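You operate a simulated robot arm through the tools that you are given. There is no shell and no other tool. Be economical: measure what you need, move in short steps, check, and stop when the job is done.

You are at the controls of a simulated robot arm. One attempt, no reset.

## Task
Clamp the pump standing in the vice and take its red cover off.
Fine: clamp first; undo the right bolt with the socket wrench from the tool cart, leave the other, which is out; wrench back, cover on the cart; pump stays clamped, old gasket stays on.

It is judged by the outcome, as a careful person would: the job done as asked, and still so three seconds after it is handed in. It fails if anything else is knocked over, pushed out of place, dropped, spilled or broken. Lids that push on must go on centred and level and be pressed home; caps that screw on are set level and turned clockwise until they are tight.

## Robot
A 6-joint arm with a two-finger parallel gripper, fixed in place. Base frame: the origin is at the foot of the arm, x ahead of it, y to its left, z up; the work surface is at about z = 980. Units: mm, rad, N and s.
With the tool pointing down near the work surface it reaches from about 480 to 880 mm from the base axis. Its first joint turns from -2.007 to 2.007 rad. Payload 4.2 kg.
Tool frame: the origin (TCP) lies between the finger pads and is the grasp point; the fingertips stand 23 mm ahead of it; z points along the fingers, y is the line along which they close. The gripper opens to 94 mm. The fingers are 38 mm wide and 10 mm thick; the gripper's body (54 by 96 mm) begins 39 mm behind the TCP.
Orientation is that of the tool frame in the base frame, as a unit quaternion [w, x, y, z]. With the fingers straight down and closing along the base's y, the tool's x points along the base's -x, its y along +y and its z along -z.

## Interface
- The arm moves only by the tool jog_arm. Its argument "plan" is a list of rows, each an object of numbers (a shift or turn left out is 0, a gripper value left out holds the last): "gripper": the finger opening in mm, from 0 to 94; "x", "y", "z": the shift along the tool's x, y, z in mm; "ax", "ay", "az": the turn, a rotation vector about the tool's x, y, z in rad. In form: [{"gripper": .., "x": .., "y": .., "z": .., "ax": .., "ay": .., "az": ..}, ...]. A call has 1 to 10 rows; each row is the pose to reach, as a shift and turn from the pose commanded when the call began, along the tool's axes at that moment. A row lasts 0.2 s, in which the tool goes at most 50 mm and 0.15 rad; a call with a longer step from one row to the next is refused whole, and so is a gripper value outside its range. Where a pose cannot be reached the arm comes as near as it can. A force on the tool above 90 N (or 10 N above the force at the start of the call, whichever is more), or a blocked arm, ends the call early, and 0.2 s more pass. Each finger travels about 108 mm/s and halts on what it meets, pressing with about 41 N; the grip force reading is that of the motor and also rises with nothing between the fingers. The clock runs only during rows and for 0.2 s after the last one: add rows that repeat a pose to give the fingers time. The reply holds the time, the measured pose of the TCP, the force on the tool along the base axes, the opening and the grip force, in the units named above and with some noise.
- Cameras (640 x 400 px; columns grow to the right, rows downward): "scene" is fixed at [49.4, -497.3, 1569.1]; the picture's right is [-0.14, -0.99, 0.00], its down [-0.97, 0.13, -0.19] and it looks along [0.19, -0.03, -0.98] (base axes); focal length 214 px, centre (320, 200). "wrist" rides on the gripper at [86, 16, -75] in the tool frame; the picture's right is [-0.18, 0.98, 0.00], its down [-0.58, -0.11, -0.81] and it looks along [-0.79, -0.15, 0.59] (tool axes); focal length 243 px, centre (320, 200). There is no depth. A picture from a camera that has moved, and an enlarged one, comes with that camera's place and axes in the base frame and with its lens.
- grab_frame(camera): a new picture of that camera. No time passes.
- raise_lower(by): slides the trunk up (or, below 0, down) by that many mm; the arm rides with it, the base frame stays. It gives what a move gives, with no picture.
- inspect(camera, box): a new picture of the part [left, top, right, bottom] of that camera's present view, enlarged. No time passes.
- job_done(): hands the job in; it is judged then, once.

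Go step by step. Nothing tells you positions but the pictures and the camera data: compare them with the known pose of the tool, close in by small moves and look again before you grip or let go. The budget is 120 turns and 76 pictures, counting those below and the enlarged ones. Unless the task says otherwise, let go and move clear before handing in, and close with one line.

The tools are called after "Emit:" by a JSON object that holds its "api" and its "payload". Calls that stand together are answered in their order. jog_arm: Moves the arm, as the interface text tells. Its arguments: {"type":"object","properties":{"plan":{"type":"array","items":{"type":"object","properties":{"gripper":{"type":"number"},"x":{"type":"number"},"y":{"type":"number"},"z":{"type":"number"},"ax":{"type":"number"},"ay":{"type":"number"},"az":{"type":"number"}}}}},"required":["plan"]} The other tools are called the same way: raise_lower (by) slides the trunk up or down; grab_frame (camera) takes a picture; inspect (camera, box) takes an enlarged picture of a part of a camera's view; job_done () hands the job in.

At the start:

```text
time: 0.0
tool_pos: [499.9, -337.7, 1447.6]
tcp_rot: [0.0, 0.0, 1.0, 0.0]
wrist_force: [-0.6, -0.5, -0.5]
opening: 94.1
grip_force: 0.2
trunk travel left (down, up): [-838.0, 152.0]
```

scene: 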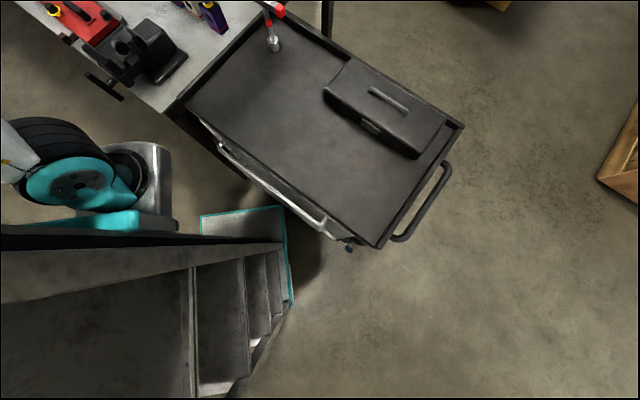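
wrist: 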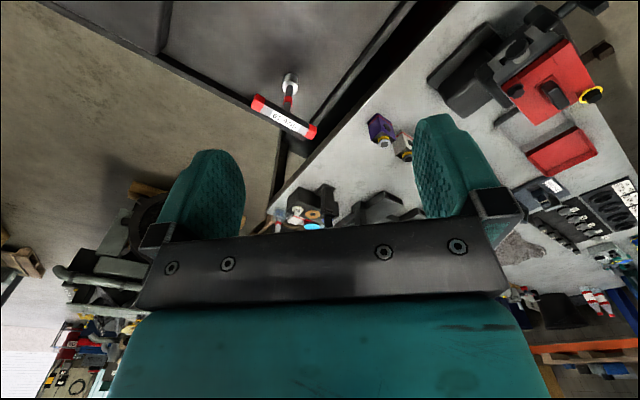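

I'll start by looking closely at the pump in the vice, the bolts, and the wrench on the cart.

Emit:
{"api": "inspect", "payload": {"camera": "scene", "box": [0, 0, 320, 130]}}

Emit:
{"api": "inspect", "payload": {"camera": "wrist", "box": [400, 0, 640, 200]}}

Emit:
{"api": "inspect", "payload": {"camera": "wrist", "box": [200, 50, 440, 230]}}

```text
2.00 times, centred on (160, 65) of scene
camera zoom: at [49.4, -497.3, 1569.1], right [-0.14, -0.99, 0.0], down [-0.97, 0.13, -0.19], along [0.19, -0.03, -0.98], focal length 429 px, centre (640, 470)
```

zoom: 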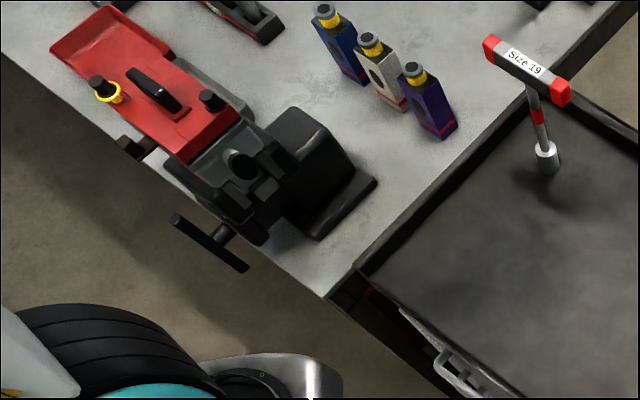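

```text
2.00 times, centred on (520, 100) of wrist
camera zoom: at [412.5, -321.7, 1520.9], right [0.18, 0.98, 0.0], down [0.58, -0.11, 0.81], along [0.79, -0.15, -0.59], focal length 485 px, centre (-80, 400)
```

zoom: 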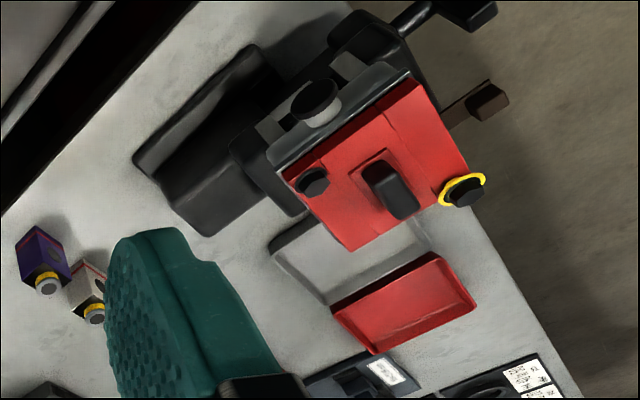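

```text
2.22 times, centred on (320, 140) of wrist
camera zoom: at [412.5, -321.7, 1520.9], right [0.18, 0.98, 0.0], down [0.58, -0.11, 0.81], along [0.79, -0.15, -0.59], focal length 539 px, centre (320, 333)
```

zoom: 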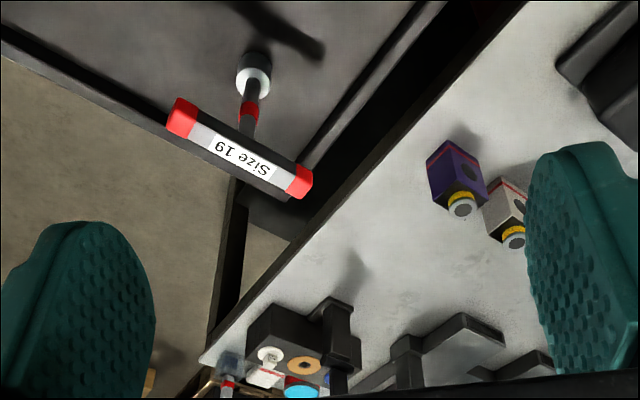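

The wrench stands upright on its socket at about (667,-435), its T-handle near z≈1140 and about 45° to the axes. The pump's bolts are near (739,116) and (713,-14). I'll move the wrist camera closer to see the vice handle and the bolts.

Emit:
{"api": "jog_arm", "payload": {"plan": [{"y": 40, "z": 20}, {"y": 80, "z": 40}, {"y": 120, "z": 60}, {"y": 160, "z": 80}, {"y": 200, "z": 100}, {"y": 240, "z": 120}, {"y": 270, "z": 140}, {"y": 290, "z": 150}]}}

Emit:
{"api": "grab_frame", "payload": {"camera": "wrist"}}

Emit:
{"api": "grab_frame", "payload": {"camera": "scene"}}

```text
time: 1.8
tool_pos: [499.5, -49.6, 1298.5]
tcp_rot: [0.001, -0.001, 1.0, 0.0]
wrist_force: [0.7, -1.0, -0.3]
opening: 94.3
grip_force: 0.1
out of reach, approached as far as the arm can: row 1, 2, 3
trunk travel left (down, up): [-838.0, 152.0]
```

```text
70 pictures are left
camera wrist: at [412.3, -32.1, 1371.4], right [0.18, 0.98, 0.0], down [0.58, -0.11, 0.81], along [0.79, -0.15, -0.59], focal length 243 px, centre (320, 200)
```

wrist: 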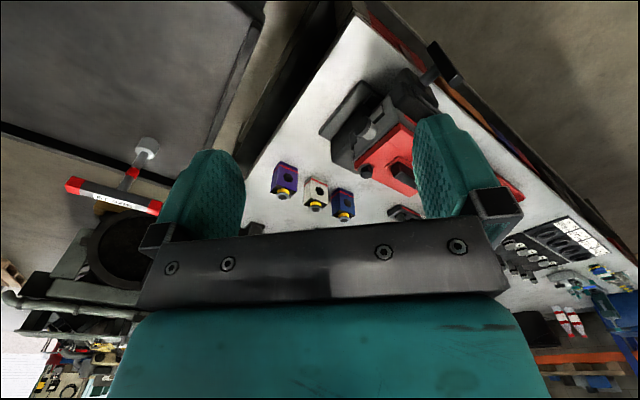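

```text
69 pictures are left
```

scene: 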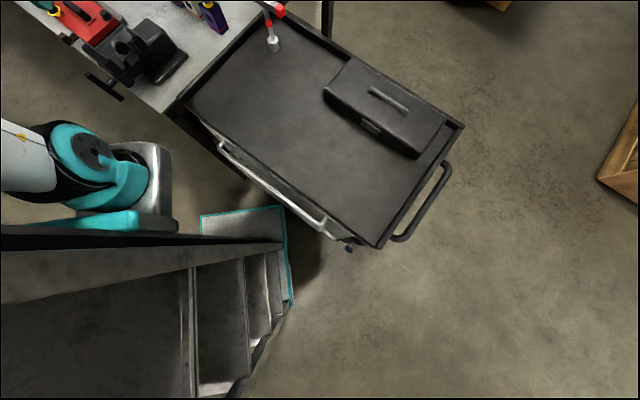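

The gripper blocks the view from here, so I'll turn the tool about 45° and shift it so the camera looks at the pump between the fingers.

Emit:
{"api": "jog_arm", "payload": {"plan": [{"x": -15, "y": -8, "z": -8, "az": -0.13}, {"x": -30, "y": -16, "z": -16, "az": -0.26}, {"x": -45, "y": -24, "z": -24, "az": -0.39}, {"x": -60, "y": -32, "z": -32, "az": -0.52}, {"x": -80, "y": -40, "z": -40, "az": -0.65}, {"x": -100, "y": -50, "z": -50, "az": -0.785}]}}

Emit:
{"api": "grab_frame", "payload": {"camera": "wrist"}}

```text
time: 3.2
tool_pos: [599.7, -96.9, 1347.9]
tcp_rot: [-0.001, -0.383, 0.924, 0.0]
wrist_force: [0.2, -0.2, 0.7]
opening: 94.3
grip_force: 0.1
trunk travel left (down, up): [-838.0, 152.0]
```

```text
68 pictures are left
camera wrist: at [526.6, -147.0, 1421.2], right [-0.57, 0.82, 0.0], down [0.49, 0.34, 0.81], along [0.66, 0.46, -0.59], focal length 243 px, centre (320, 200)
```

wrist: 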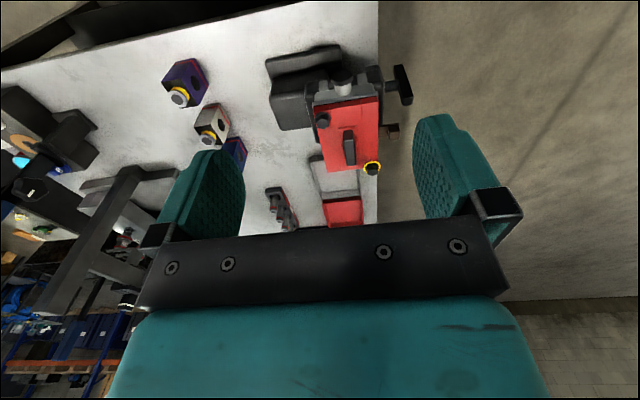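

Emit:
{"api": "inspect", "payload": {"camera": "wrist", "box": [250, 30, 430, 240]}}

Emit:
{"api": "inspect", "payload": {"camera": "wrist", "box": [300, 80, 390, 180]}}

```text
1.90 times, centred on (340, 135) of wrist
camera zoom: at [526.6, -147.0, 1421.2], right [-0.57, 0.82, 0.0], down [0.49, 0.34, 0.81], along [0.66, 0.46, -0.59], focal length 462 px, centre (282, 324)
```

zoom: 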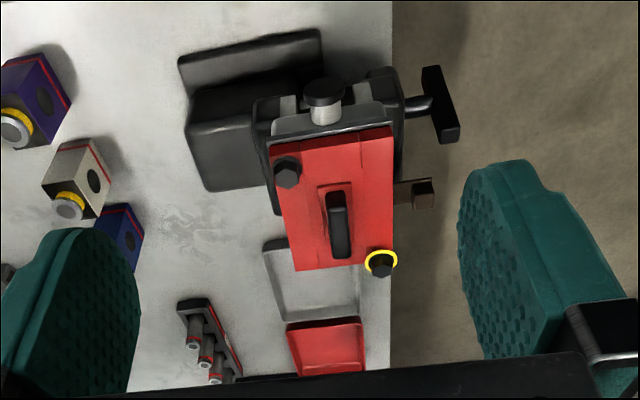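

```text
4.00 times, centred on (345, 130) of wrist
camera zoom: at [526.6, -147.0, 1421.2], right [-0.57, 0.82, 0.0], down [0.49, 0.34, 0.81], along [0.66, 0.46, -0.59], focal length 970 px, centre (220, 480)
```

zoom: 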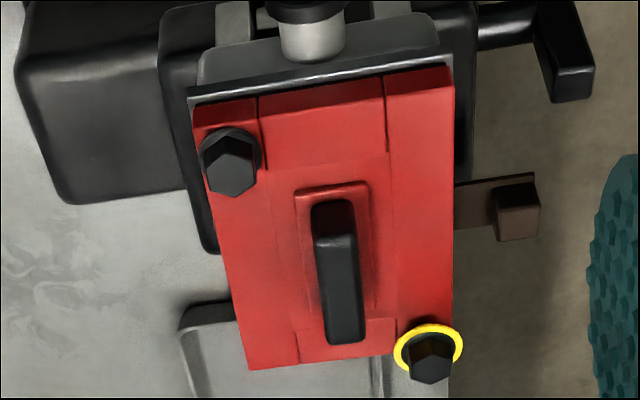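

Both bolts are visible: the left one (+y) shows a yellow ring and looks backed out, and the right one (713,-14) is seated. The vice T-bar sits near (633,123,960), its spindle axis about (0.7,-0.7,0), so I'll swing round to the handle side and yaw there first.

Emit:
{"api": "jog_arm", "payload": {"plan": [{"x": -18, "y": 31, "az": -0.145}, {"x": -36, "y": 62, "az": -0.29}, {"x": -54, "y": 93, "az": -0.435}, {"x": -72, "y": 124, "az": -0.58}, {"x": -90, "y": 155, "az": -0.725}, {"x": -108, "y": 186, "az": -0.87}, {"x": -126, "y": 217, "az": -1.015}, {"x": -144, "y": 248, "az": -1.16}, {"x": -162, "y": 280, "az": -1.305}, {"x": -179, "y": 312, "az": -1.45}]}}

Emit:
{"api": "grab_frame", "payload": {"camera": "wrist"}}

```text
time: 5.4
tool_pos: [507.4, 250.3, 1346.9]
tcp_rot: [0.001, 0.899, -0.437, 0.0]
wrist_force: [0.0, -0.7, 1.5]
opening: 94.0
grip_force: 0.0
trunk travel left (down, up): [-838.0, 152.0]
```

```text
65 pictures are left
camera wrist: at [546.0, 172.2, 1420.5], right [-0.89, -0.46, 0.0], down [-0.27, 0.52, 0.81], along [-0.37, 0.71, -0.59], focal length 243 px, centre (320, 200)
```

wrist: 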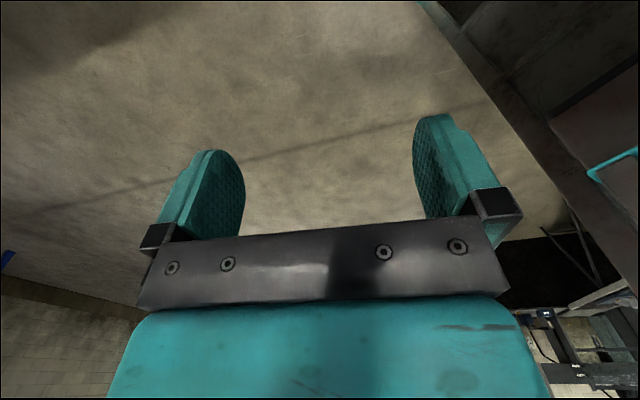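

Now I'll finish the yaw and then pitch the tool up toward horizontal.

Emit:
{"api": "jog_arm", "payload": {"plan": [{"az": -0.115}]}}

Emit:
{"api": "jog_arm", "payload": {"plan": [{"ay": 0.145}, {"ay": 0.29}, {"ay": 0.435}, {"ay": 0.58}, {"ay": 0.725}, {"ay": 0.87}, {"ay": 1.015}, {"ay": 1.16}, {"ay": 1.305}, {"ay": 1.45}]}}

Emit:
{"api": "grab_frame", "payload": {"camera": "wrist"}}

```text
time: 5.8
tool_pos: [505.1, 249.5, 1346.9]
tcp_rot: [0.0, 0.923, -0.384, 0.0]
wrist_force: [-0.1, -0.2, 0.3]
opening: 93.9
grip_force: 0.1
trunk travel left (down, up): [-838.0, 152.0]
```

```text
time: 8.0
tool_pos: [539.8, 112.9, 1212.7]
tcp_rot: [0.224, 0.729, -0.288, 0.579]
wrist_force: [-0.3, -0.6, -0.1]
opening: 94.2
grip_force: 0.1
out of reach, approached as far as the arm can: row 3, 4, 5, 6, 7, 8, 9, 10
trunk travel left (down, up): [-838.0, 152.0]
```

```text
64 pictures are left
camera wrist: at [488.9, 137.0, 1312.9], right [-0.7, -0.69, -0.19], down [-0.6, 0.71, -0.38], along [0.39, -0.15, -0.91], focal length 243 px, centre (320, 200)
```

wrist: 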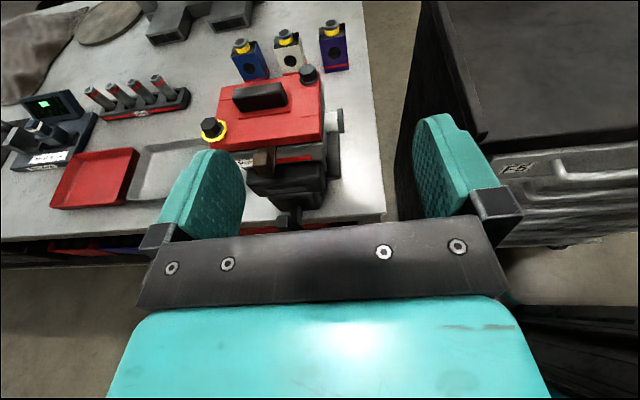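

The arm stopped short at this height because the pose was out of reach, although the orientation is nearly there. I'll send a null move to see what it holds as the commanded pose.

Emit:
{"api": "jog_arm", "payload": {"plan": [{"x": 0}]}}

```text
time: 8.4
tool_pos: [541.5, 112.8, 1213.2]
tcp_rot: [0.224, 0.729, -0.289, 0.579]
wrist_force: [-0.3, 0.1, -0.2]
opening: 94.0
grip_force: 0.0
trunk travel left (down, up): [-838.0, 152.0]
```

Emit:
{"api": "jog_arm", "payload": {"plan": [{"x": -20, "y": -10, "z": -30}, {"x": -55, "y": -22, "z": -50}, {"x": -90, "y": -34, "z": -60}, {"x": -130, "y": -46, "z": -66}, {"x": -170, "y": -60, "z": -70}, {"x": -205, "y": -70, "z": -74}, {"x": -237, "y": -75, "z": -74}]}}

Emit:
{"api": "grab_frame", "payload": {"camera": "wrist"}}

```text
time: 10.0
tool_pos: [494.8, 218.8, 998.9]
tcp_rot: [0.22, 0.733, -0.29, 0.575]
wrist_force: [0.1, 0.1, 0.5]
opening: 94.0
grip_force: 0.1
out of reach, approached as far as the arm can: row 1, 2, 3, 4, 5, 6, 7
trunk travel left (down, up): [-838.0, 152.0]
```

```text
63 pictures are left
camera wrist: at [444.2, 241.8, 1099.4], right [-0.7, -0.69, -0.19], down [-0.6, 0.71, -0.37], along [0.39, -0.14, -0.91], focal length 243 px, centre (320, 200)
```

wrist: 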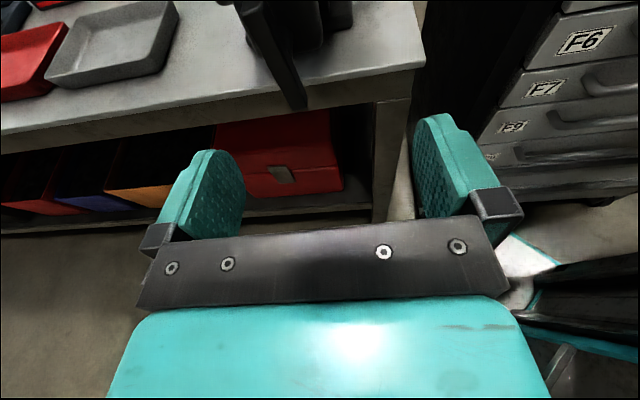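

I'll level the pitch and look along the spindle axis to place the T-bar more accurately.

Emit:
{"api": "jog_arm", "payload": {"plan": [{"ay": 0.08}, {"ay": 0.16}, {"ay": 0.23}, {"ay": 0.23}]}}

Emit:
{"api": "grab_frame", "payload": {"camera": "wrist"}}

```text
time: 11.0
tool_pos: [459.9, 130.8, 996.3]
tcp_rot: [0.255, 0.66, -0.262, 0.657]
wrist_force: [-0.5, -0.2, -0.5]
opening: 93.8
grip_force: 0.0
out of reach, approached as far as the arm can: row 1, 2, 3, 4
trunk travel left (down, up): [-838.0, 152.0]
```

```text
62 pictures are left
camera wrist: at [395.2, 168.1, 1082.0], right [-0.67, -0.72, -0.19], down [-0.52, 0.64, -0.57], along [0.53, -0.28, -0.8], focal length 243 px, centre (320, 200)
```

wrist: 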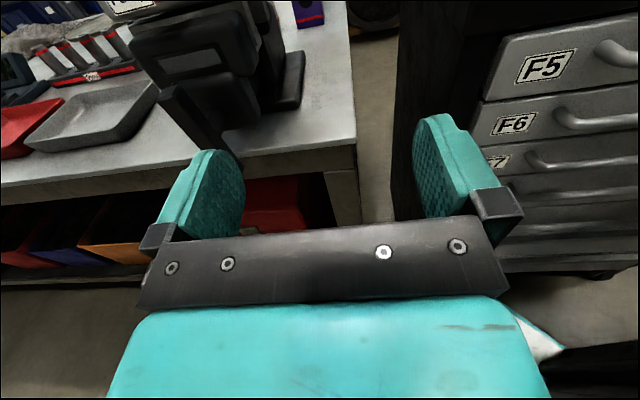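

The arm can't reach comfortably in this roll. I'll turn the tool 180° about its own axis to bring the wrist joint back toward its starting side, well clear of the bench.

Emit:
{"api": "jog_arm", "payload": {"plan": [{"az": 0.145}, {"az": 0.29}, {"az": 0.435}, {"az": 0.58}, {"az": 0.725}, {"az": 0.87}, {"az": 1.015}, {"az": 1.16}, {"az": 1.305}, {"az": 1.45}]}}

Emit:
{"api": "jog_arm", "payload": {"plan": [{"az": 0.145}, {"az": 0.29}, {"az": 0.435}, {"az": 0.58}, {"az": 0.725}, {"az": 0.87}, {"az": 1.015}, {"az": 1.16}, {"az": 1.305}, {"az": 1.45}]}}

Emit:
{"api": "grab_frame", "payload": {"camera": "wrist"}}

```text
time: 13.2
tool_pos: [462.2, 129.9, 995.9]
tcp_rot: [-0.245, 0.319, -0.635, 0.66]
wrist_force: [-0.6, 0.4, -0.2]
opening: 93.8
grip_force: 0.1
trunk travel left (down, up): [-838.0, 152.0]
```

```text
time: 15.4
tool_pos: [462.7, 129.7, 995.9]
tcp_rot: [0.621, 0.182, 0.686, -0.331]
wrist_force: [-0.4, 0.4, 1.4]
opening: 93.9
grip_force: 0.1
trunk travel left (down, up): [-838.0, 152.0]
```

```text
61 pictures are left
camera wrist: at [404.2, 178.1, 908.1], right [0.68, 0.73, -0.04], down [-0.57, 0.57, 0.6], along [0.46, -0.38, 0.8], focal length 243 px, centre (320, 200)
```

wrist: 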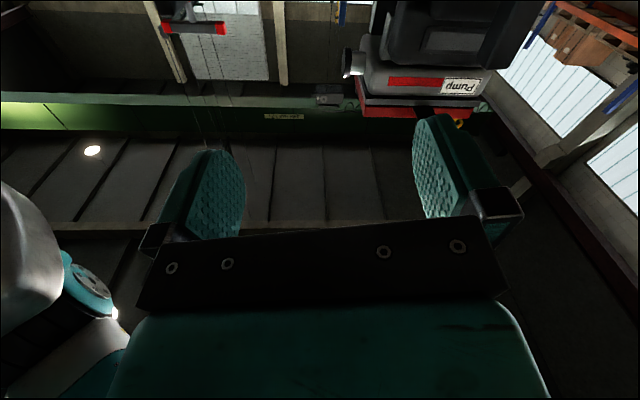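

Emit:
{"api": "jog_arm", "payload": {"plan": [{"x": 3, "y": 30, "z": -20}, {"x": 6, "y": 60, "z": -35}, {"x": 9, "y": 90, "z": -45}, {"x": 11, "y": 111, "z": -47}, {"x": 11, "y": 111, "z": -47}]}}

Emit:
{"api": "grab_frame", "payload": {"camera": "wrist"}}

Emit:
{"api": "grab_frame", "payload": {"camera": "scene"}}

```text
time: 16.6
tool_pos: [454.1, 134.0, 983.2]
tcp_rot: [0.621, 0.18, 0.687, -0.332]
wrist_force: [1.0, -1.0, -0.2]
opening: 94.2
grip_force: 0.0
out of reach, approached as far as the arm can: row 1, 2, 3, 4, 5
trunk travel left (down, up): [-838.0, 152.0]
```

```text
60 pictures are left
camera wrist: at [395.7, 181.6, 895.3], right [0.68, 0.73, -0.05], down [-0.57, 0.57, 0.6], along [0.46, -0.38, 0.8], focal length 243 px, centre (320, 200)
```

wrist: 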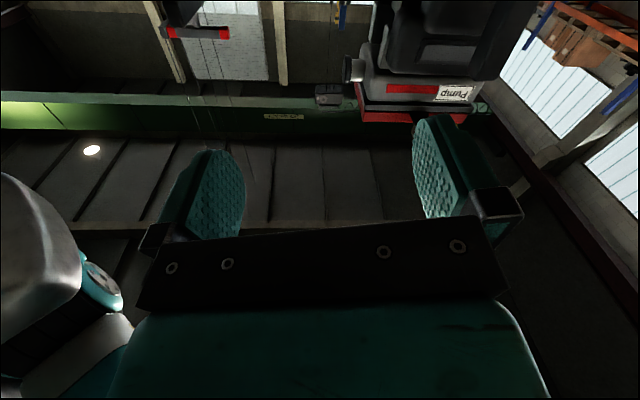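

```text
59 pictures are left
```

scene: 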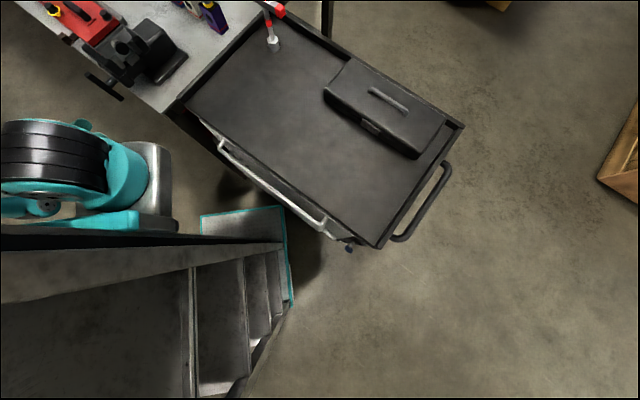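

Reach seems limited by the tool's yaw relative to the arm, and that eases closer to the handle. I'll try moving to a standoff in front of the handle.

Emit:
{"api": "jog_arm", "payload": {"plan": [{"x": -1, "y": 35, "z": 23}, {"x": -2, "y": 65, "z": 43}, {"x": -3, "y": 95, "z": 63}, {"x": -4.5, "y": 117, "z": 78}, {"x": -4.5, "y": 117, "z": 78}]}}

Emit:
{"api": "grab_frame", "payload": {"camera": "wrist"}}

```text
time: 17.8
tool_pos: [553.6, 105.1, 963.5]
tcp_rot: [0.602, 0.183, 0.709, -0.317]
wrist_force: [-1.0, -0.6, 0.9]
opening: 94.1
grip_force: 0.0
out of reach, approached as far as the arm can: row 1, 2, 3, 4, 5
trunk travel left (down, up): [-838.0, 152.0]
```

```text
58 pictures are left
camera wrist: at [491.1, 156.0, 880.1], right [0.67, 0.74, -0.05], down [-0.54, 0.53, 0.65], along [0.51, -0.41, 0.76], focal length 243 px, centre (320, 200)
```

wrist: 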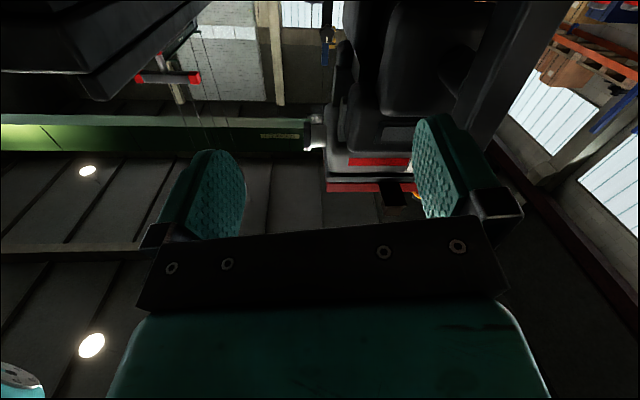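

I'll back off slightly and pitch the fingers about 25° downward. That should avoid the wrist singularity and still let me reach the T-bar from above and behind.

Emit:
{"api": "jog_arm", "payload": {"plan": [{"z": -20}, {"z": -25, "ay": 0.1}, {"z": -25, "ay": 0.22}, {"z": -25, "ay": 0.34}, {"z": -25, "ay": 0.45}, {"z": -25, "ay": 0.45}]}}

Emit:
{"api": "grab_frame", "payload": {"camera": "wrist"}}

```text
time: 19.2
tool_pos: [536.3, 122.1, 963.9]
tcp_rot: [0.429, 0.25, 0.826, -0.269]
wrist_force: [1.0, -0.5, 0.1]
opening: 94.1
grip_force: 0.0
trunk travel left (down, up): [-838.0, 152.0]
```

```text
57 pictures are left
camera wrist: at [458.9, 198.6, 924.1], right [0.73, 0.69, -0.07], down [-0.24, 0.34, 0.91], along [0.65, -0.64, 0.41], focal length 243 px, centre (320, 200)
```

wrist: 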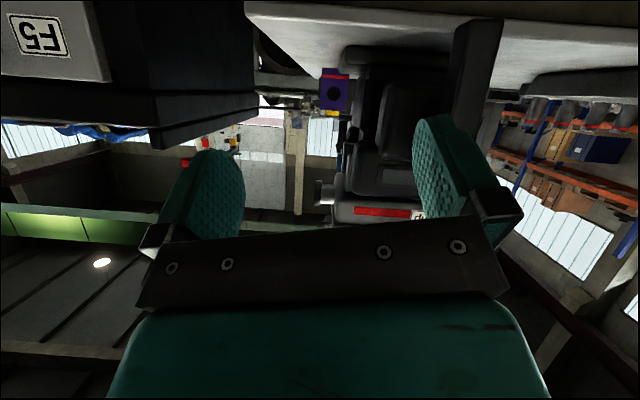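

The T-bar shows more clearly now: nearly vertical, lower tip near (645,136,880), at m≈553 along the bench edge. I'll slide sideways so it sits between the fingers, then look.

Emit:
{"api": "jog_arm", "payload": {"plan": [{"x": -10, "y": 20, "z": -10}, {"x": -20, "y": 45, "z": -14}, {"x": -30, "y": 65, "z": -14}, {"x": -35, "y": 81, "z": -14}, {"x": -35, "y": 81, "z": -14}]}}

Emit:
{"api": "grab_frame", "payload": {"camera": "wrist"}}

```text
time: 20.4
tool_pos: [597.7, 183.2, 982.0]
tcp_rot: [0.429, 0.25, 0.825, -0.269]
wrist_force: [0.7, 0.3, -0.5]
opening: 94.2
grip_force: 0.1
trunk travel left (down, up): [-838.0, 152.0]
```

```text
56 pictures are left
camera wrist: at [520.8, 260.0, 941.8], right [0.73, 0.69, -0.07], down [-0.24, 0.35, 0.91], along [0.65, -0.64, 0.41], focal length 243 px, centre (320, 200)
```

wrist: 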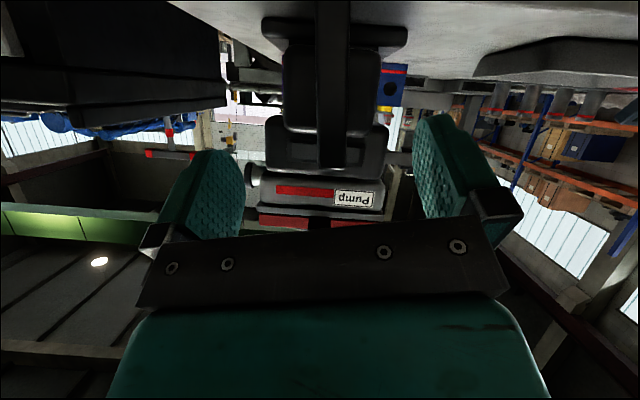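

Emit:
{"api": "inspect", "payload": {"camera": "wrist", "box": [240, 0, 440, 240]}}

```text
1.67 times, centred on (340, 120) of wrist
camera zoom: at [520.8, 260.0, 941.8], right [0.73, 0.69, -0.07], down [-0.24, 0.35, 0.91], along [0.65, -0.64, 0.41], focal length 404 px, centre (287, 333)
```

zoom: 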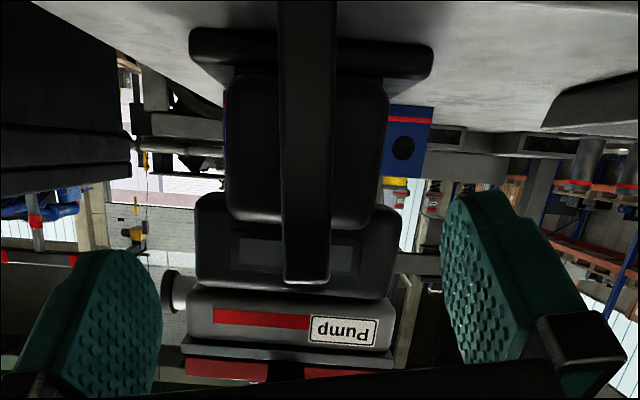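

The arm reaches here. The bar runs from about (651,142,995) to (645,136,879), so its centre is near (648,139,937). I'll align the roll, centre on it and advance partway.

Emit:
{"api": "jog_arm", "payload": {"plan": [{"x": 2, "y": 5, "z": 5, "az": 0.09}, {"x": 4, "y": 10, "z": 15, "az": 0.18}, {"x": 4, "y": 10, "z": 30, "az": 0.18}, {"x": 4, "y": 10, "z": 40, "az": 0.18}]}}

Emit:
{"api": "inspect", "payload": {"camera": "wrist", "box": [160, 0, 480, 240]}}

Emit:
{"api": "inspect", "payload": {"camera": "scene", "box": [0, 0, 200, 125]}}

```text
time: 21.4
tool_pos: [626.8, 165.9, 956.1]
tcp_rot: [0.451, 0.323, 0.8, -0.229]
wrist_force: [-0.6, 0.2, -0.1]
opening: 94.1
grip_force: 0.0
trunk travel left (down, up): [-838.0, 152.0]
```

```text
1.67 times, centred on (320, 120) of wrist
camera zoom: at [560.2, 252.4, 916.5], right [0.78, 0.62, 0.09], down [-0.32, 0.27, 0.91], along [0.54, -0.74, 0.41], focal length 404 px, centre (320, 333)
```

zoom: 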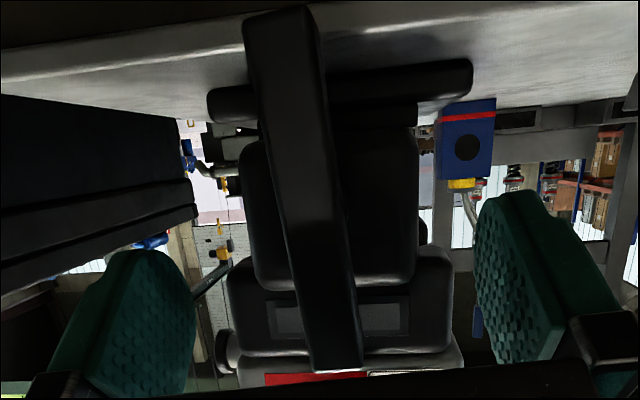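

```text
3.20 times, centred on (100, 62) of scene
camera zoom: at [49.4, -497.3, 1569.1], right [-0.14, -0.99, 0.0], down [-0.97, 0.13, -0.19], along [0.19, -0.03, -0.98], focal length 686 px, centre (1024, 640)
```

zoom: 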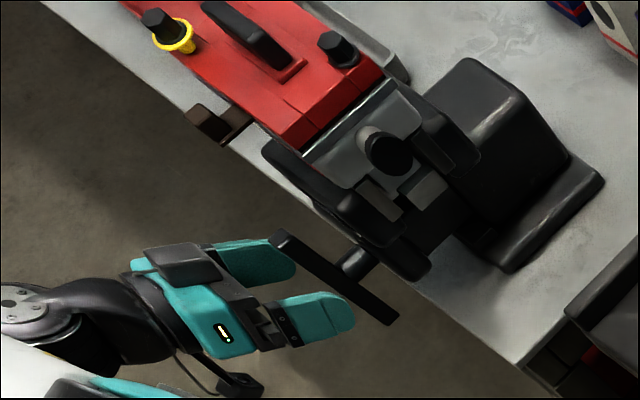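

The bar centre refines to (646.5,137.5,937) and it is aligned with the finger gap. I'll advance onto it and close.

Emit:
{"api": "jog_arm", "payload": {"plan": [{"y": -4, "z": 12}, {"y": -4, "z": 25}, {"y": -4, "z": 36}, {"y": -4, "z": 36}]}}

Emit:
{"api": "jog_arm", "payload": {"plan": [{"gripper": 60}, {"gripper": 30}, {"gripper": 10}, {"gripper": 10}]}}

Emit:
{"api": "inspect", "payload": {"camera": "wrist", "box": [160, 0, 480, 240]}}

```text
time: 22.4
tool_pos: [643.5, 138.4, 939.6]
tcp_rot: [0.452, 0.322, 0.8, -0.229]
wrist_force: [-0.1, -0.6, 0.1]
opening: 94.3
grip_force: 0.2
trunk travel left (down, up): [-838.0, 152.0]
```

```text
time: 23.4
tool_pos: [645.4, 140.8, 939.6]
tcp_rot: [0.452, 0.322, 0.801, -0.227]
wrist_force: [21.7, 10.4, -1.8]
opening: 21.7
grip_force: 44.8
trunk travel left (down, up): [-838.0, 152.0]
```

```text
1.67 times, centred on (320, 120) of wrist
camera zoom: at [579.3, 227.8, 899.5], right [0.78, 0.62, 0.09], down [-0.32, 0.27, 0.91], along [0.54, -0.74, 0.41], focal length 404 px, centre (320, 333)
```

zoom: 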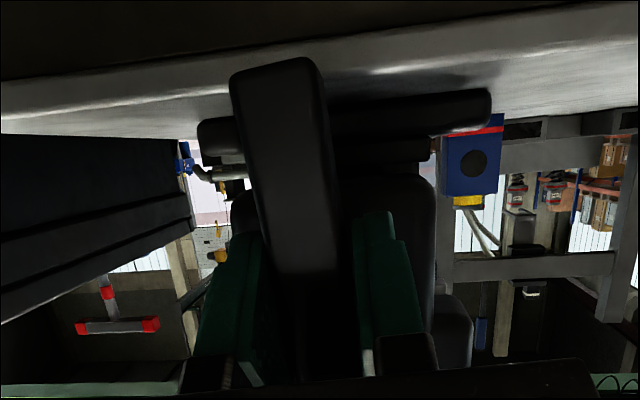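

The bar is gripped at 21.7 mm. I'll rotate clockwise about the spindle axis and watch the forces.

Emit:
{"api": "jog_arm", "payload": {"plan": [{"y": 3, "ax": -0.069, "ay": 0.004, "az": 0.122}, {"y": 3, "ax": -0.137, "ay": 0.007, "az": 0.244}, {"y": 3, "ax": -0.206, "ay": 0.011, "az": 0.366}, {"y": 3, "ax": -0.275, "ay": 0.015, "az": 0.488}]}}

Emit:
{"api": "inspect", "payload": {"camera": "scene", "box": [0, 0, 200, 125]}}

```text
time: 24.4
tool_pos: [645.8, 137.4, 940.2]
tcp_rot: [0.527, 0.444, 0.724, -0.003]
wrist_force: [7.5, -12.7, -0.6]
opening: 21.7
grip_force: 45.4
trunk travel left (down, up): [-838.0, 152.0]
```

```text
3.20 times, centred on (100, 62) of scene
camera zoom: at [49.4, -497.3, 1569.1], right [-0.14, -0.99, 0.0], down [-0.97, 0.13, -0.19], along [0.19, -0.03, -0.98], focal length 686 px, centre (1024, 640)
```

zoom: 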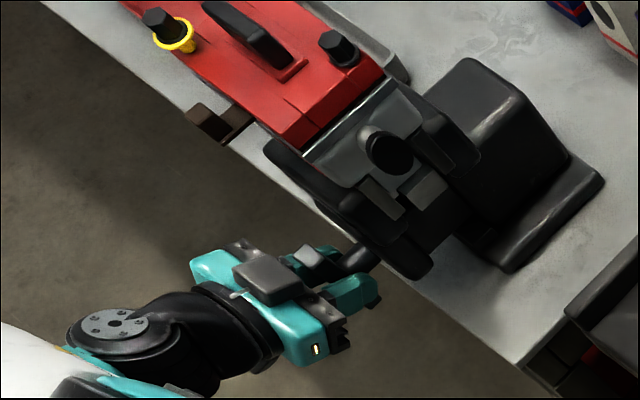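

It turned freely, and the spindle is drawing in slightly, by about 2.5 mm. I'll keep turning and follow the advance.

Emit:
{"api": "jog_arm", "payload": {"plan": [{"x": -1.0, "z": 1.8, "ax": -0.069, "ay": 0.004, "az": 0.122}, {"x": -1.3, "z": 2.3, "ax": -0.137, "ay": 0.007, "az": 0.244}, {"x": -1.6, "z": 2.8, "ax": -0.206, "ay": 0.011, "az": 0.366}, {"x": -1.9, "z": 3.3, "ax": -0.275, "ay": 0.015, "az": 0.488}, {"x": -2.2, "z": 3.8, "ax": -0.344, "ay": 0.018, "az": 0.61}]}}

```text
time: 25.6
tool_pos: [646.9, 136.4, 937.4]
tcp_rot: [0.563, 0.544, 0.553, 0.283]
wrist_force: [-17.4, -23.9, -3.6]
opening: 22.2
grip_force: 45.0
trunk travel left (down, up): [-838.0, 152.0]
```

Emit:
{"api": "inspect", "payload": {"camera": "scene", "box": [60, 0, 200, 90]}}

Emit:
{"api": "jog_arm", "payload": {"plan": [{"x": -0.3, "z": 0.5, "ax": -0.069, "ay": 0.004, "az": 0.122}, {"x": -0.6, "z": 1, "ax": -0.137, "ay": 0.007, "az": 0.244}]}}

```text
4.44 times, centred on (130, 45) of scene
camera zoom: at [49.4, -497.3, 1569.1], right [-0.14, -0.99, 0.0], down [-0.97, 0.13, -0.19], along [0.19, -0.03, -0.98], focal length 953 px, centre (1164, 889)
```

zoom: 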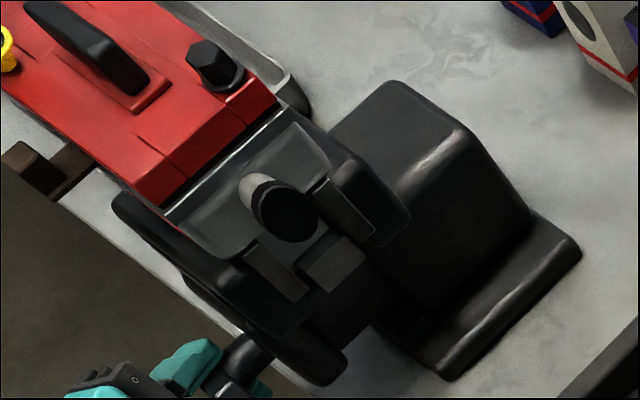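

```text
time: 26.2
tool_pos: [662.8, 150.7, 935.2]
tcp_rot: [0.549, 0.575, 0.469, 0.384]
wrist_force: [-29.3, -16.8, -15.4]
opening: 20.8
grip_force: 45.4
out of reach, approached as far as the arm can: row 2
trunk travel left (down, up): [-838.0, 152.0]
```

The last step ran out of reach and the fingers slid along the bar. I'll open, back off along the tool axis and look at the bar and jaws.

Emit:
{"api": "jog_arm", "payload": {"plan": [{"gripper": 50}, {"gripper": 80}, {"gripper": 80, "z": -20}, {"z": -50}, {"z": -70}]}}

Emit:
{"api": "grab_frame", "payload": {"camera": "wrist"}}

Emit:
{"api": "inspect", "payload": {"camera": "scene", "box": [30, 0, 190, 120]}}

```text
time: 27.4
tool_pos: [615.2, 193.3, 939.2]
tcp_rot: [0.549, 0.575, 0.471, 0.383]
wrist_force: [0.3, 0.5, -0.2]
opening: 80.1
grip_force: 0.1
out of reach, approached as far as the arm can: row 3, 4, 5
trunk travel left (down, up): [-838.0, 152.0]
```

```text
49 pictures are left
camera wrist: at [567.2, 297.2, 955.8], right [0.07, -0.13, 0.99], down [-0.94, -0.35, 0.02], along [0.34, -0.93, -0.15], focal length 243 px, centre (320, 200)
```

wrist: 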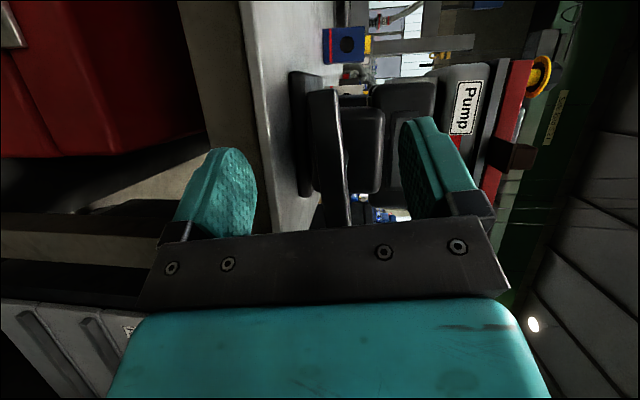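

```text
3.33 times, centred on (110, 60) of scene
camera zoom: at [49.4, -497.3, 1569.1], right [-0.14, -0.99, 0.0], down [-0.97, 0.13, -0.19], along [0.19, -0.03, -0.98], focal length 715 px, centre (1020, 667)
```

zoom: 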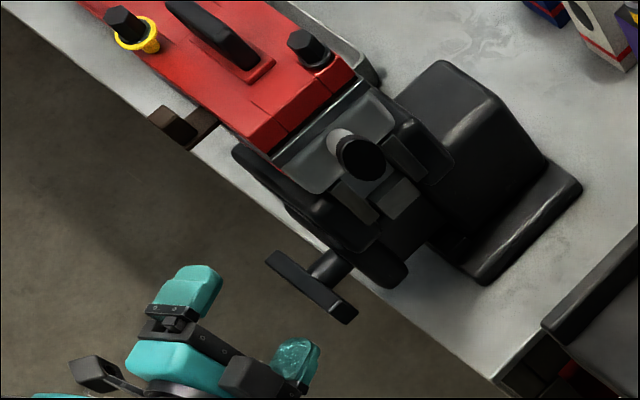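

Emit:
{"api": "inspect", "payload": {"camera": "scene", "box": [95, 30, 155, 90]}}

```text
6.67 times, centred on (125, 60) of scene
camera zoom: at [49.4, -497.3, 1569.1], right [-0.14, -0.99, 0.0], down [-0.97, 0.13, -0.19], along [0.19, -0.03, -0.98], focal length 1430 px, centre (1620, 1133)
```

zoom: 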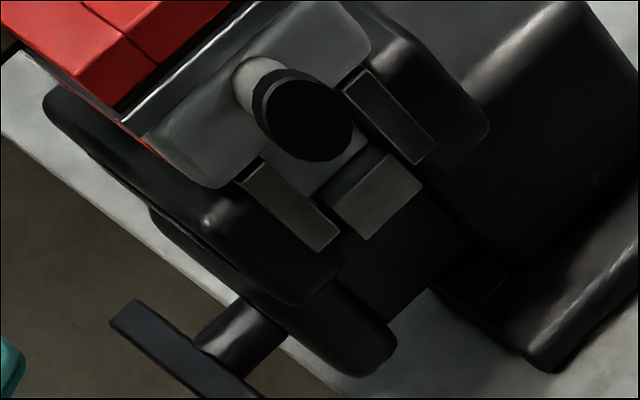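

The bar has turned about 90° and is horizontal, and the jaw has closed a few mm with a small gap left. Next I'll push the bar's right end (the -m side) down with closed fingers, so I'll roll the tool back to its comfortable orientation first.

Emit:
{"api": "jog_arm", "payload": {"plan": [{"x": 1, "y": 6, "z": -5, "ax": 0.069, "ay": -0.004, "az": -0.122}, {"x": 2, "y": 12, "z": -8, "ax": 0.137, "ay": -0.007, "az": -0.244}, {"x": 3, "y": 18, "z": -12, "ax": 0.206, "ay": -0.011, "az": -0.366}, {"x": 4, "y": 24, "z": -15, "ax": 0.275, "ay": -0.015, "az": -0.488}, {"x": 5, "y": 30, "z": -18, "ax": 0.344, "ay": -0.018, "az": -0.61, "gripper": 40}, {"x": 7, "y": 39, "z": -21, "ax": 0.413, "ay": -0.022, "az": -0.732, "gripper": 0}, {"x": 7, "y": 39, "z": -21, "ax": 0.482, "ay": -0.026, "az": -0.854}, {"x": 7, "y": 39, "z": -21, "ax": 0.551, "ay": -0.029, "az": -0.976}, {"x": 7, "y": 39, "z": -21, "ax": 0.62, "ay": -0.033, "az": -1.098}, {"x": 7, "y": 39, "z": -21, "ax": 0.689, "ay": -0.037, "az": -1.22}]}}

```text
time: 29.6
tool_pos: [599.8, 207.1, 979.4]
tcp_rot: [0.473, 0.355, 0.787, -0.174]
wrist_force: [-0.3, -0.2, 0.3]
opening: 0.0
grip_force: 41.2
trunk travel left (down, up): [-838.0, 152.0]
```

Emit:
{"api": "jog_arm", "payload": {"plan": [{"x": -25, "y": -18, "z": 8}, {"x": -45, "y": -36, "z": 25}, {"x": -57, "y": -52, "z": 46}, {"x": -57, "y": -52, "z": 46}]}}

Emit:
{"api": "inspect", "payload": {"camera": "scene", "box": [30, 0, 190, 120]}}

Emit:
{"api": "grab_frame", "payload": {"camera": "wrist"}}

```text
time: 30.6
tool_pos: [607.5, 120.8, 1002.0]
tcp_rot: [0.473, 0.356, 0.787, -0.173]
wrist_force: [0.3, 1.0, 0.5]
opening: 0.1
grip_force: 41.0
trunk travel left (down, up): [-838.0, 152.0]
```

```text
3.33 times, centred on (110, 60) of scene
camera zoom: at [49.4, -497.3, 1569.1], right [-0.14, -0.99, 0.0], down [-0.97, 0.13, -0.19], along [0.19, -0.03, -0.98], focal length 715 px, centre (1020, 667)
```

zoom: 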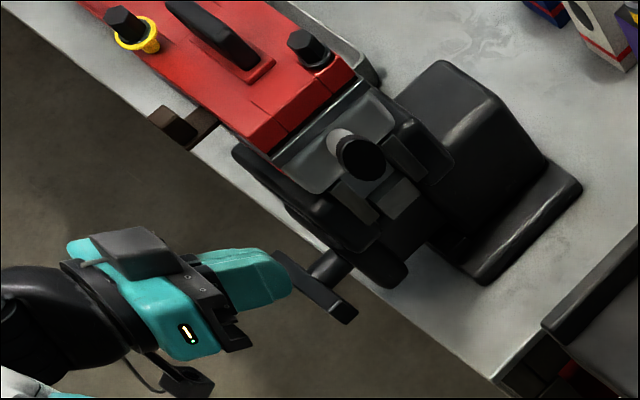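

```text
45 pictures are left
camera wrist: at [546.0, 212.5, 964.8], right [0.77, 0.6, 0.22], down [-0.41, 0.19, 0.89], along [0.5, -0.78, 0.39], focal length 243 px, centre (320, 200)
```

wrist: 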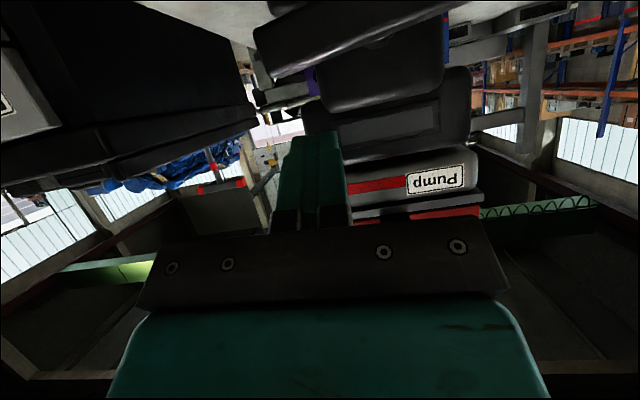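

The bar's right end is at about m≈502, z≈940 and the closed fingers are above it. I'll edge forward and press down, watching the force.

Emit:
{"api": "jog_arm", "payload": {"plan": [{"x": -5, "z": 9}, {"x": 4, "y": -0.6, "z": 14}, {"x": 12, "y": -1.2, "z": 19}, {"x": 18, "y": -1.7, "z": 22}, {"x": 23, "y": -2, "z": 25}, {"x": 28, "y": -1, "z": 28}, {"x": 33, "y": 0, "z": 31}, {"x": 38, "y": 1, "z": 33}]}}

Emit:
{"api": "inspect", "payload": {"camera": "scene", "box": [30, 0, 190, 120]}}

```text
time: 32.4
tool_pos: [615.0, 113.8, 962.1]
tcp_rot: [0.48, 0.358, 0.781, -0.175]
wrist_force: [-37.8, -16.3, 72.4]
opening: 0.0
grip_force: 40.8
trunk travel left (down, up): [-838.0, 152.0]
```

```text
3.33 times, centred on (110, 60) of scene
camera zoom: at [49.4, -497.3, 1569.1], right [-0.14, -0.99, 0.0], down [-0.97, 0.13, -0.19], along [0.19, -0.03, -0.98], focal length 715 px, centre (1020, 667)
```

zoom: 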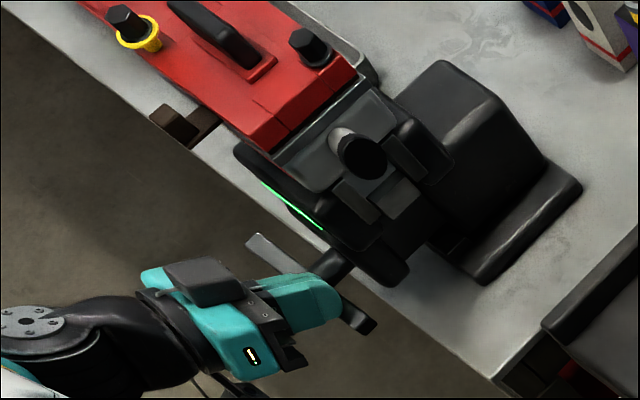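

A green strip has lit on the jaw and the resistance is high, so the vice is clamped. I'll lift off and retreat, then check that it stays lit.

Emit:
{"api": "jog_arm", "payload": {"plan": [{"x": -10, "z": -6}, {"x": -30, "z": -20}, {"x": -50, "z": -45}, {"x": -70, "z": -80}, {"x": -90, "z": -120}, {"x": -115, "z": -160}]}}

Emit:
{"api": "inspect", "payload": {"camera": "scene", "box": [0, 0, 200, 125]}}

```text
time: 33.8
tool_pos: [551.7, 167.5, 1131.9]
tcp_rot: [0.473, 0.355, 0.787, -0.173]
wrist_force: [0.9, -0.2, -0.7]
opening: 0.1
grip_force: 40.7
trunk travel left (down, up): [-838.0, 152.0]
```

```text
3.20 times, centred on (100, 62) of scene
camera zoom: at [49.4, -497.3, 1569.1], right [-0.14, -0.99, 0.0], down [-0.97, 0.13, -0.19], along [0.19, -0.03, -0.98], focal length 686 px, centre (1024, 640)
```

zoom: 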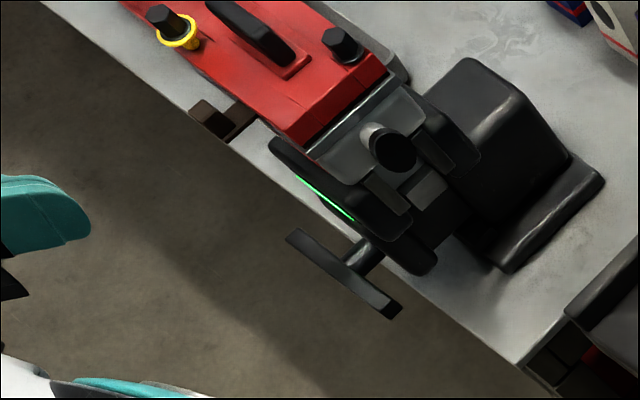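

It stays lit, so the pump is clamped. Next I'll bring the tool to vertical and head for the wrench.

Emit:
{"api": "jog_arm", "payload": {"plan": [{"x": -17, "y": 1, "z": -9, "ay": 0.135}, {"x": -34, "y": 2, "z": -18, "ay": 0.27}, {"x": -51, "y": 3, "z": -28, "ay": 0.405}, {"x": -68, "y": 4, "z": -37, "ay": 0.54}, {"x": -85, "y": 5, "z": -46, "ay": 0.675}, {"x": -100, "y": 6, "z": -55, "ay": 0.81}, {"x": -115, "y": 7, "z": -65, "ay": 0.945}, {"x": -130, "y": 9, "z": -74, "ay": 1.06}]}}

```text
time: 35.6
tool_pos: [552.6, 168.3, 1283.0]
tcp_rot: [0.009, 0.396, 0.918, 0.03]
wrist_force: [0.7, 0.2, -0.2]
opening: 0.0
grip_force: 41.3
trunk travel left (down, up): [-838.0, 152.0]
```

Emit:
{"api": "jog_arm", "payload": {"plan": [{"ax": 0.062}]}}

Emit:
{"api": "jog_arm", "payload": {"plan": [{"x": -24, "y": -28, "az": -0.145, "gripper": 40}, {"x": -49, "y": -56, "az": -0.29, "gripper": 94}, {"x": -73, "y": -83, "az": -0.435}, {"x": -98, "y": -111, "az": -0.58}, {"x": -122, "y": -138, "az": -0.725}, {"x": -147, "y": -166, "az": -0.87}, {"x": -171, "y": -194, "az": -1.015}, {"x": -196, "y": -222, "az": -1.16}, {"x": -220, "y": -250, "az": -1.305}, {"x": -245, "y": -277, "az": -1.45}]}}

Emit:
{"api": "grab_frame", "payload": {"camera": "wrist"}}

```text
time: 36.0
tool_pos: [551.5, 168.2, 1281.8]
tcp_rot: [-0.002, 0.396, 0.918, 0.002]
wrist_force: [-0.4, 0.1, 0.0]
opening: 0.1
grip_force: 41.0
trunk travel left (down, up): [-838.0, 152.0]
```

```text
time: 38.2
tool_pos: [518.9, -201.7, 1281.3]
tcp_rot: [0.0, -0.314, 0.949, 0.003]
wrist_force: [0.1, 0.3, -0.1]
opening: 94.1
grip_force: 0.1
trunk travel left (down, up): [-838.0, 152.0]
```

```text
42 pictures are left
camera wrist: at [439.1, -240.4, 1354.5], right [-0.44, 0.9, 0.01], down [0.53, 0.25, 0.81], along [0.72, 0.36, -0.59], focal length 243 px, centre (320, 200)
```

wrist: 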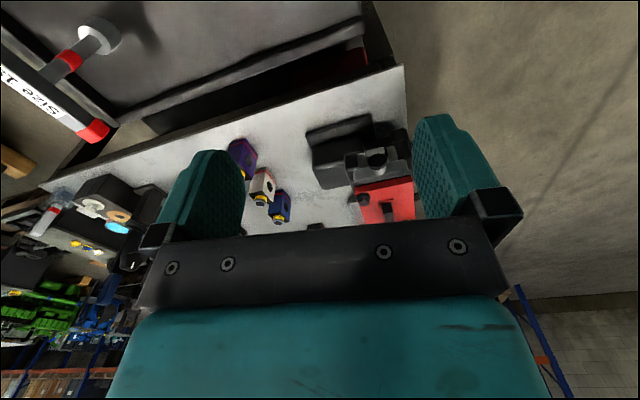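

Emit:
{"api": "jog_arm", "payload": {"plan": [{"x": 2, "y": -40, "z": 6, "az": -0.03}, {"x": 5, "y": -80, "z": 12, "az": -0.06}, {"x": 8, "y": -120, "z": 18, "az": -0.09}, {"x": 11, "y": -160, "z": 26, "az": -0.12}, {"x": 14, "y": -200, "z": 34, "az": -0.146}, {"x": 17, "y": -240, "z": 42, "az": -0.146}, {"x": 19, "y": -275, "z": 46, "az": -0.146}, {"x": 19, "y": -275, "z": 46, "az": -0.146}]}}

Emit:
{"api": "grab_frame", "payload": {"camera": "wrist"}}

Emit:
{"api": "inspect", "payload": {"camera": "scene", "box": [200, 0, 340, 90]}}

```text
time: 40.0
tool_pos: [668.3, -433.6, 1232.8]
tcp_rot: [0.0, -0.382, 0.924, 0.002]
wrist_force: [-0.1, 0.6, -0.4]
opening: 94.1
grip_force: 0.1
trunk travel left (down, up): [-838.0, 152.0]
```

```text
41 pictures are left
camera wrist: at [594.4, -482.6, 1306.7], right [-0.56, 0.83, 0.01], down [0.49, 0.33, 0.81], along [0.66, 0.46, -0.59], focal length 243 px, centre (320, 200)
```

wrist: 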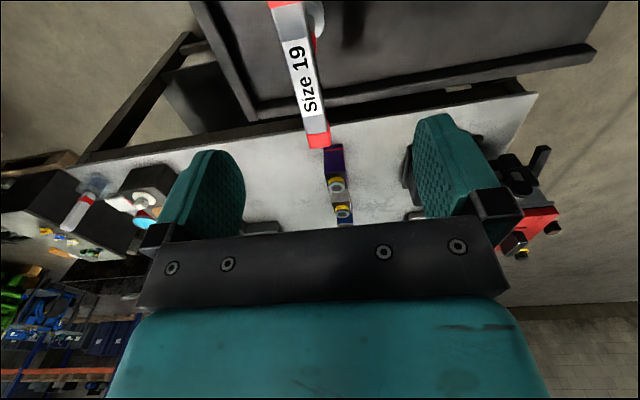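

```text
4.44 times, centred on (270, 45) of scene
camera zoom: at [49.4, -497.3, 1569.1], right [-0.14, -0.99, 0.0], down [-0.97, 0.13, -0.19], along [0.19, -0.03, -0.98], focal length 953 px, centre (542, 889)
```

zoom: 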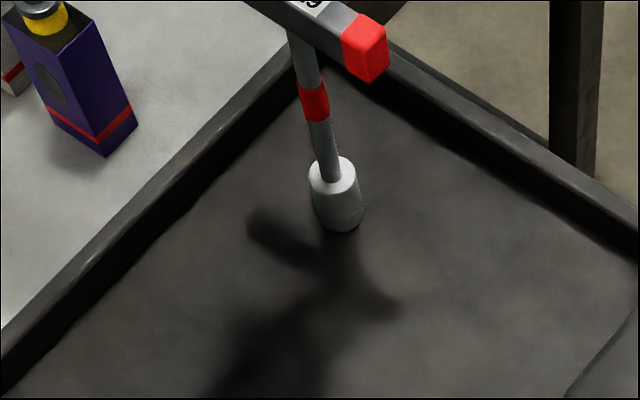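

The wrench axis works out to about (675,-438), with the handle near z≈1130. I'll shift and descend partway, then check.

Emit:
{"api": "jog_arm", "payload": {"plan": [{"x": -2, "y": -8, "z": 15}, {"x": -2, "y": -8, "z": 40}, {"x": -2, "y": -8, "z": 63}, {"x": -2, "y": -8, "z": 63}]}}

Emit:
{"api": "grab_frame", "payload": {"camera": "wrist"}}

Emit:
{"api": "inspect", "payload": {"camera": "scene", "box": [200, 0, 340, 90]}}

```text
time: 41.0
tool_pos: [673.8, -435.3, 1169.9]
tcp_rot: [0.0, -0.382, 0.924, 0.002]
wrist_force: [-0.2, 0.2, -0.6]
opening: 93.9
grip_force: 0.1
trunk travel left (down, up): [-838.0, 152.0]
```

```text
39 pictures are left
camera wrist: at [600.8, -486.2, 1243.8], right [-0.56, 0.83, 0.01], down [0.49, 0.33, 0.81], along [0.66, 0.46, -0.59], focal length 243 px, centre (320, 200)
```

wrist: 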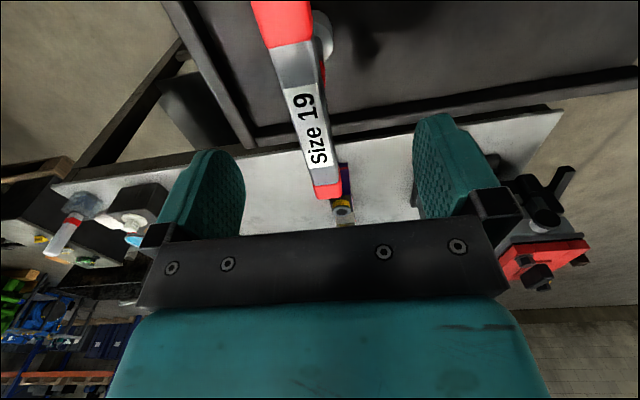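

```text
4.44 times, centred on (270, 45) of scene
camera zoom: at [49.4, -497.3, 1569.1], right [-0.14, -0.99, 0.0], down [-0.97, 0.13, -0.19], along [0.19, -0.03, -0.98], focal length 953 px, centre (542, 889)
```

zoom: 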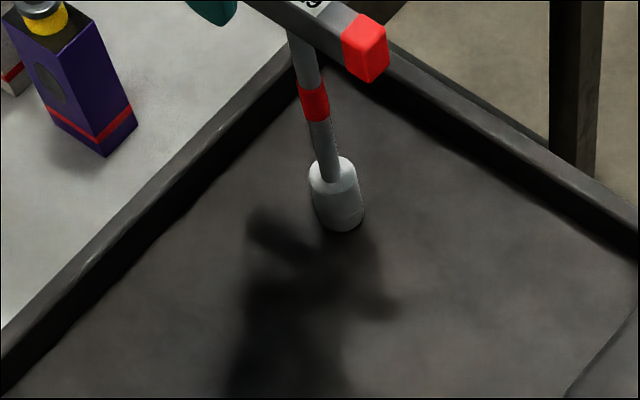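

The handle is about 5 mm off in tool y. I'll correct that, descend onto it and close gently.

Emit:
{"api": "jog_arm", "payload": {"plan": [{"y": -5}, {"y": -5, "z": 20}, {"y": -5, "z": 42}, {"y": -5, "z": 42}]}}

Emit:
{"api": "inspect", "payload": {"camera": "wrist", "box": [160, 0, 480, 240]}}

```text
time: 42.0
tool_pos: [676.7, -439.6, 1127.1]
tcp_rot: [0.0, -0.382, 0.924, 0.002]
wrist_force: [0.4, -0.2, -0.4]
opening: 94.2
grip_force: 0.0
trunk travel left (down, up): [-838.0, 152.0]
```

```text
1.67 times, centred on (320, 120) of wrist
camera zoom: at [603.8, -489.3, 1201.4], right [-0.56, 0.83, 0.01], down [0.49, 0.33, 0.81], along [0.66, 0.46, -0.59], focal length 404 px, centre (320, 333)
```

zoom: 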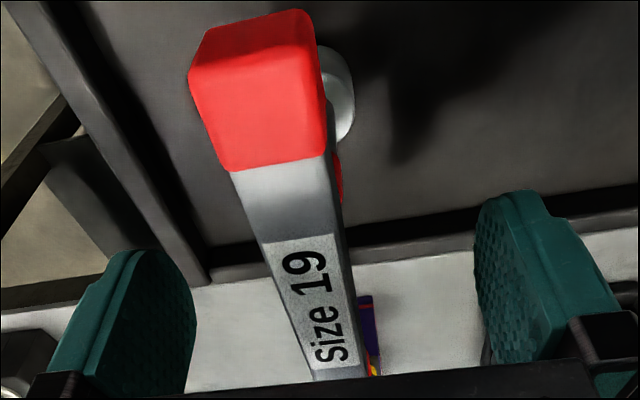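

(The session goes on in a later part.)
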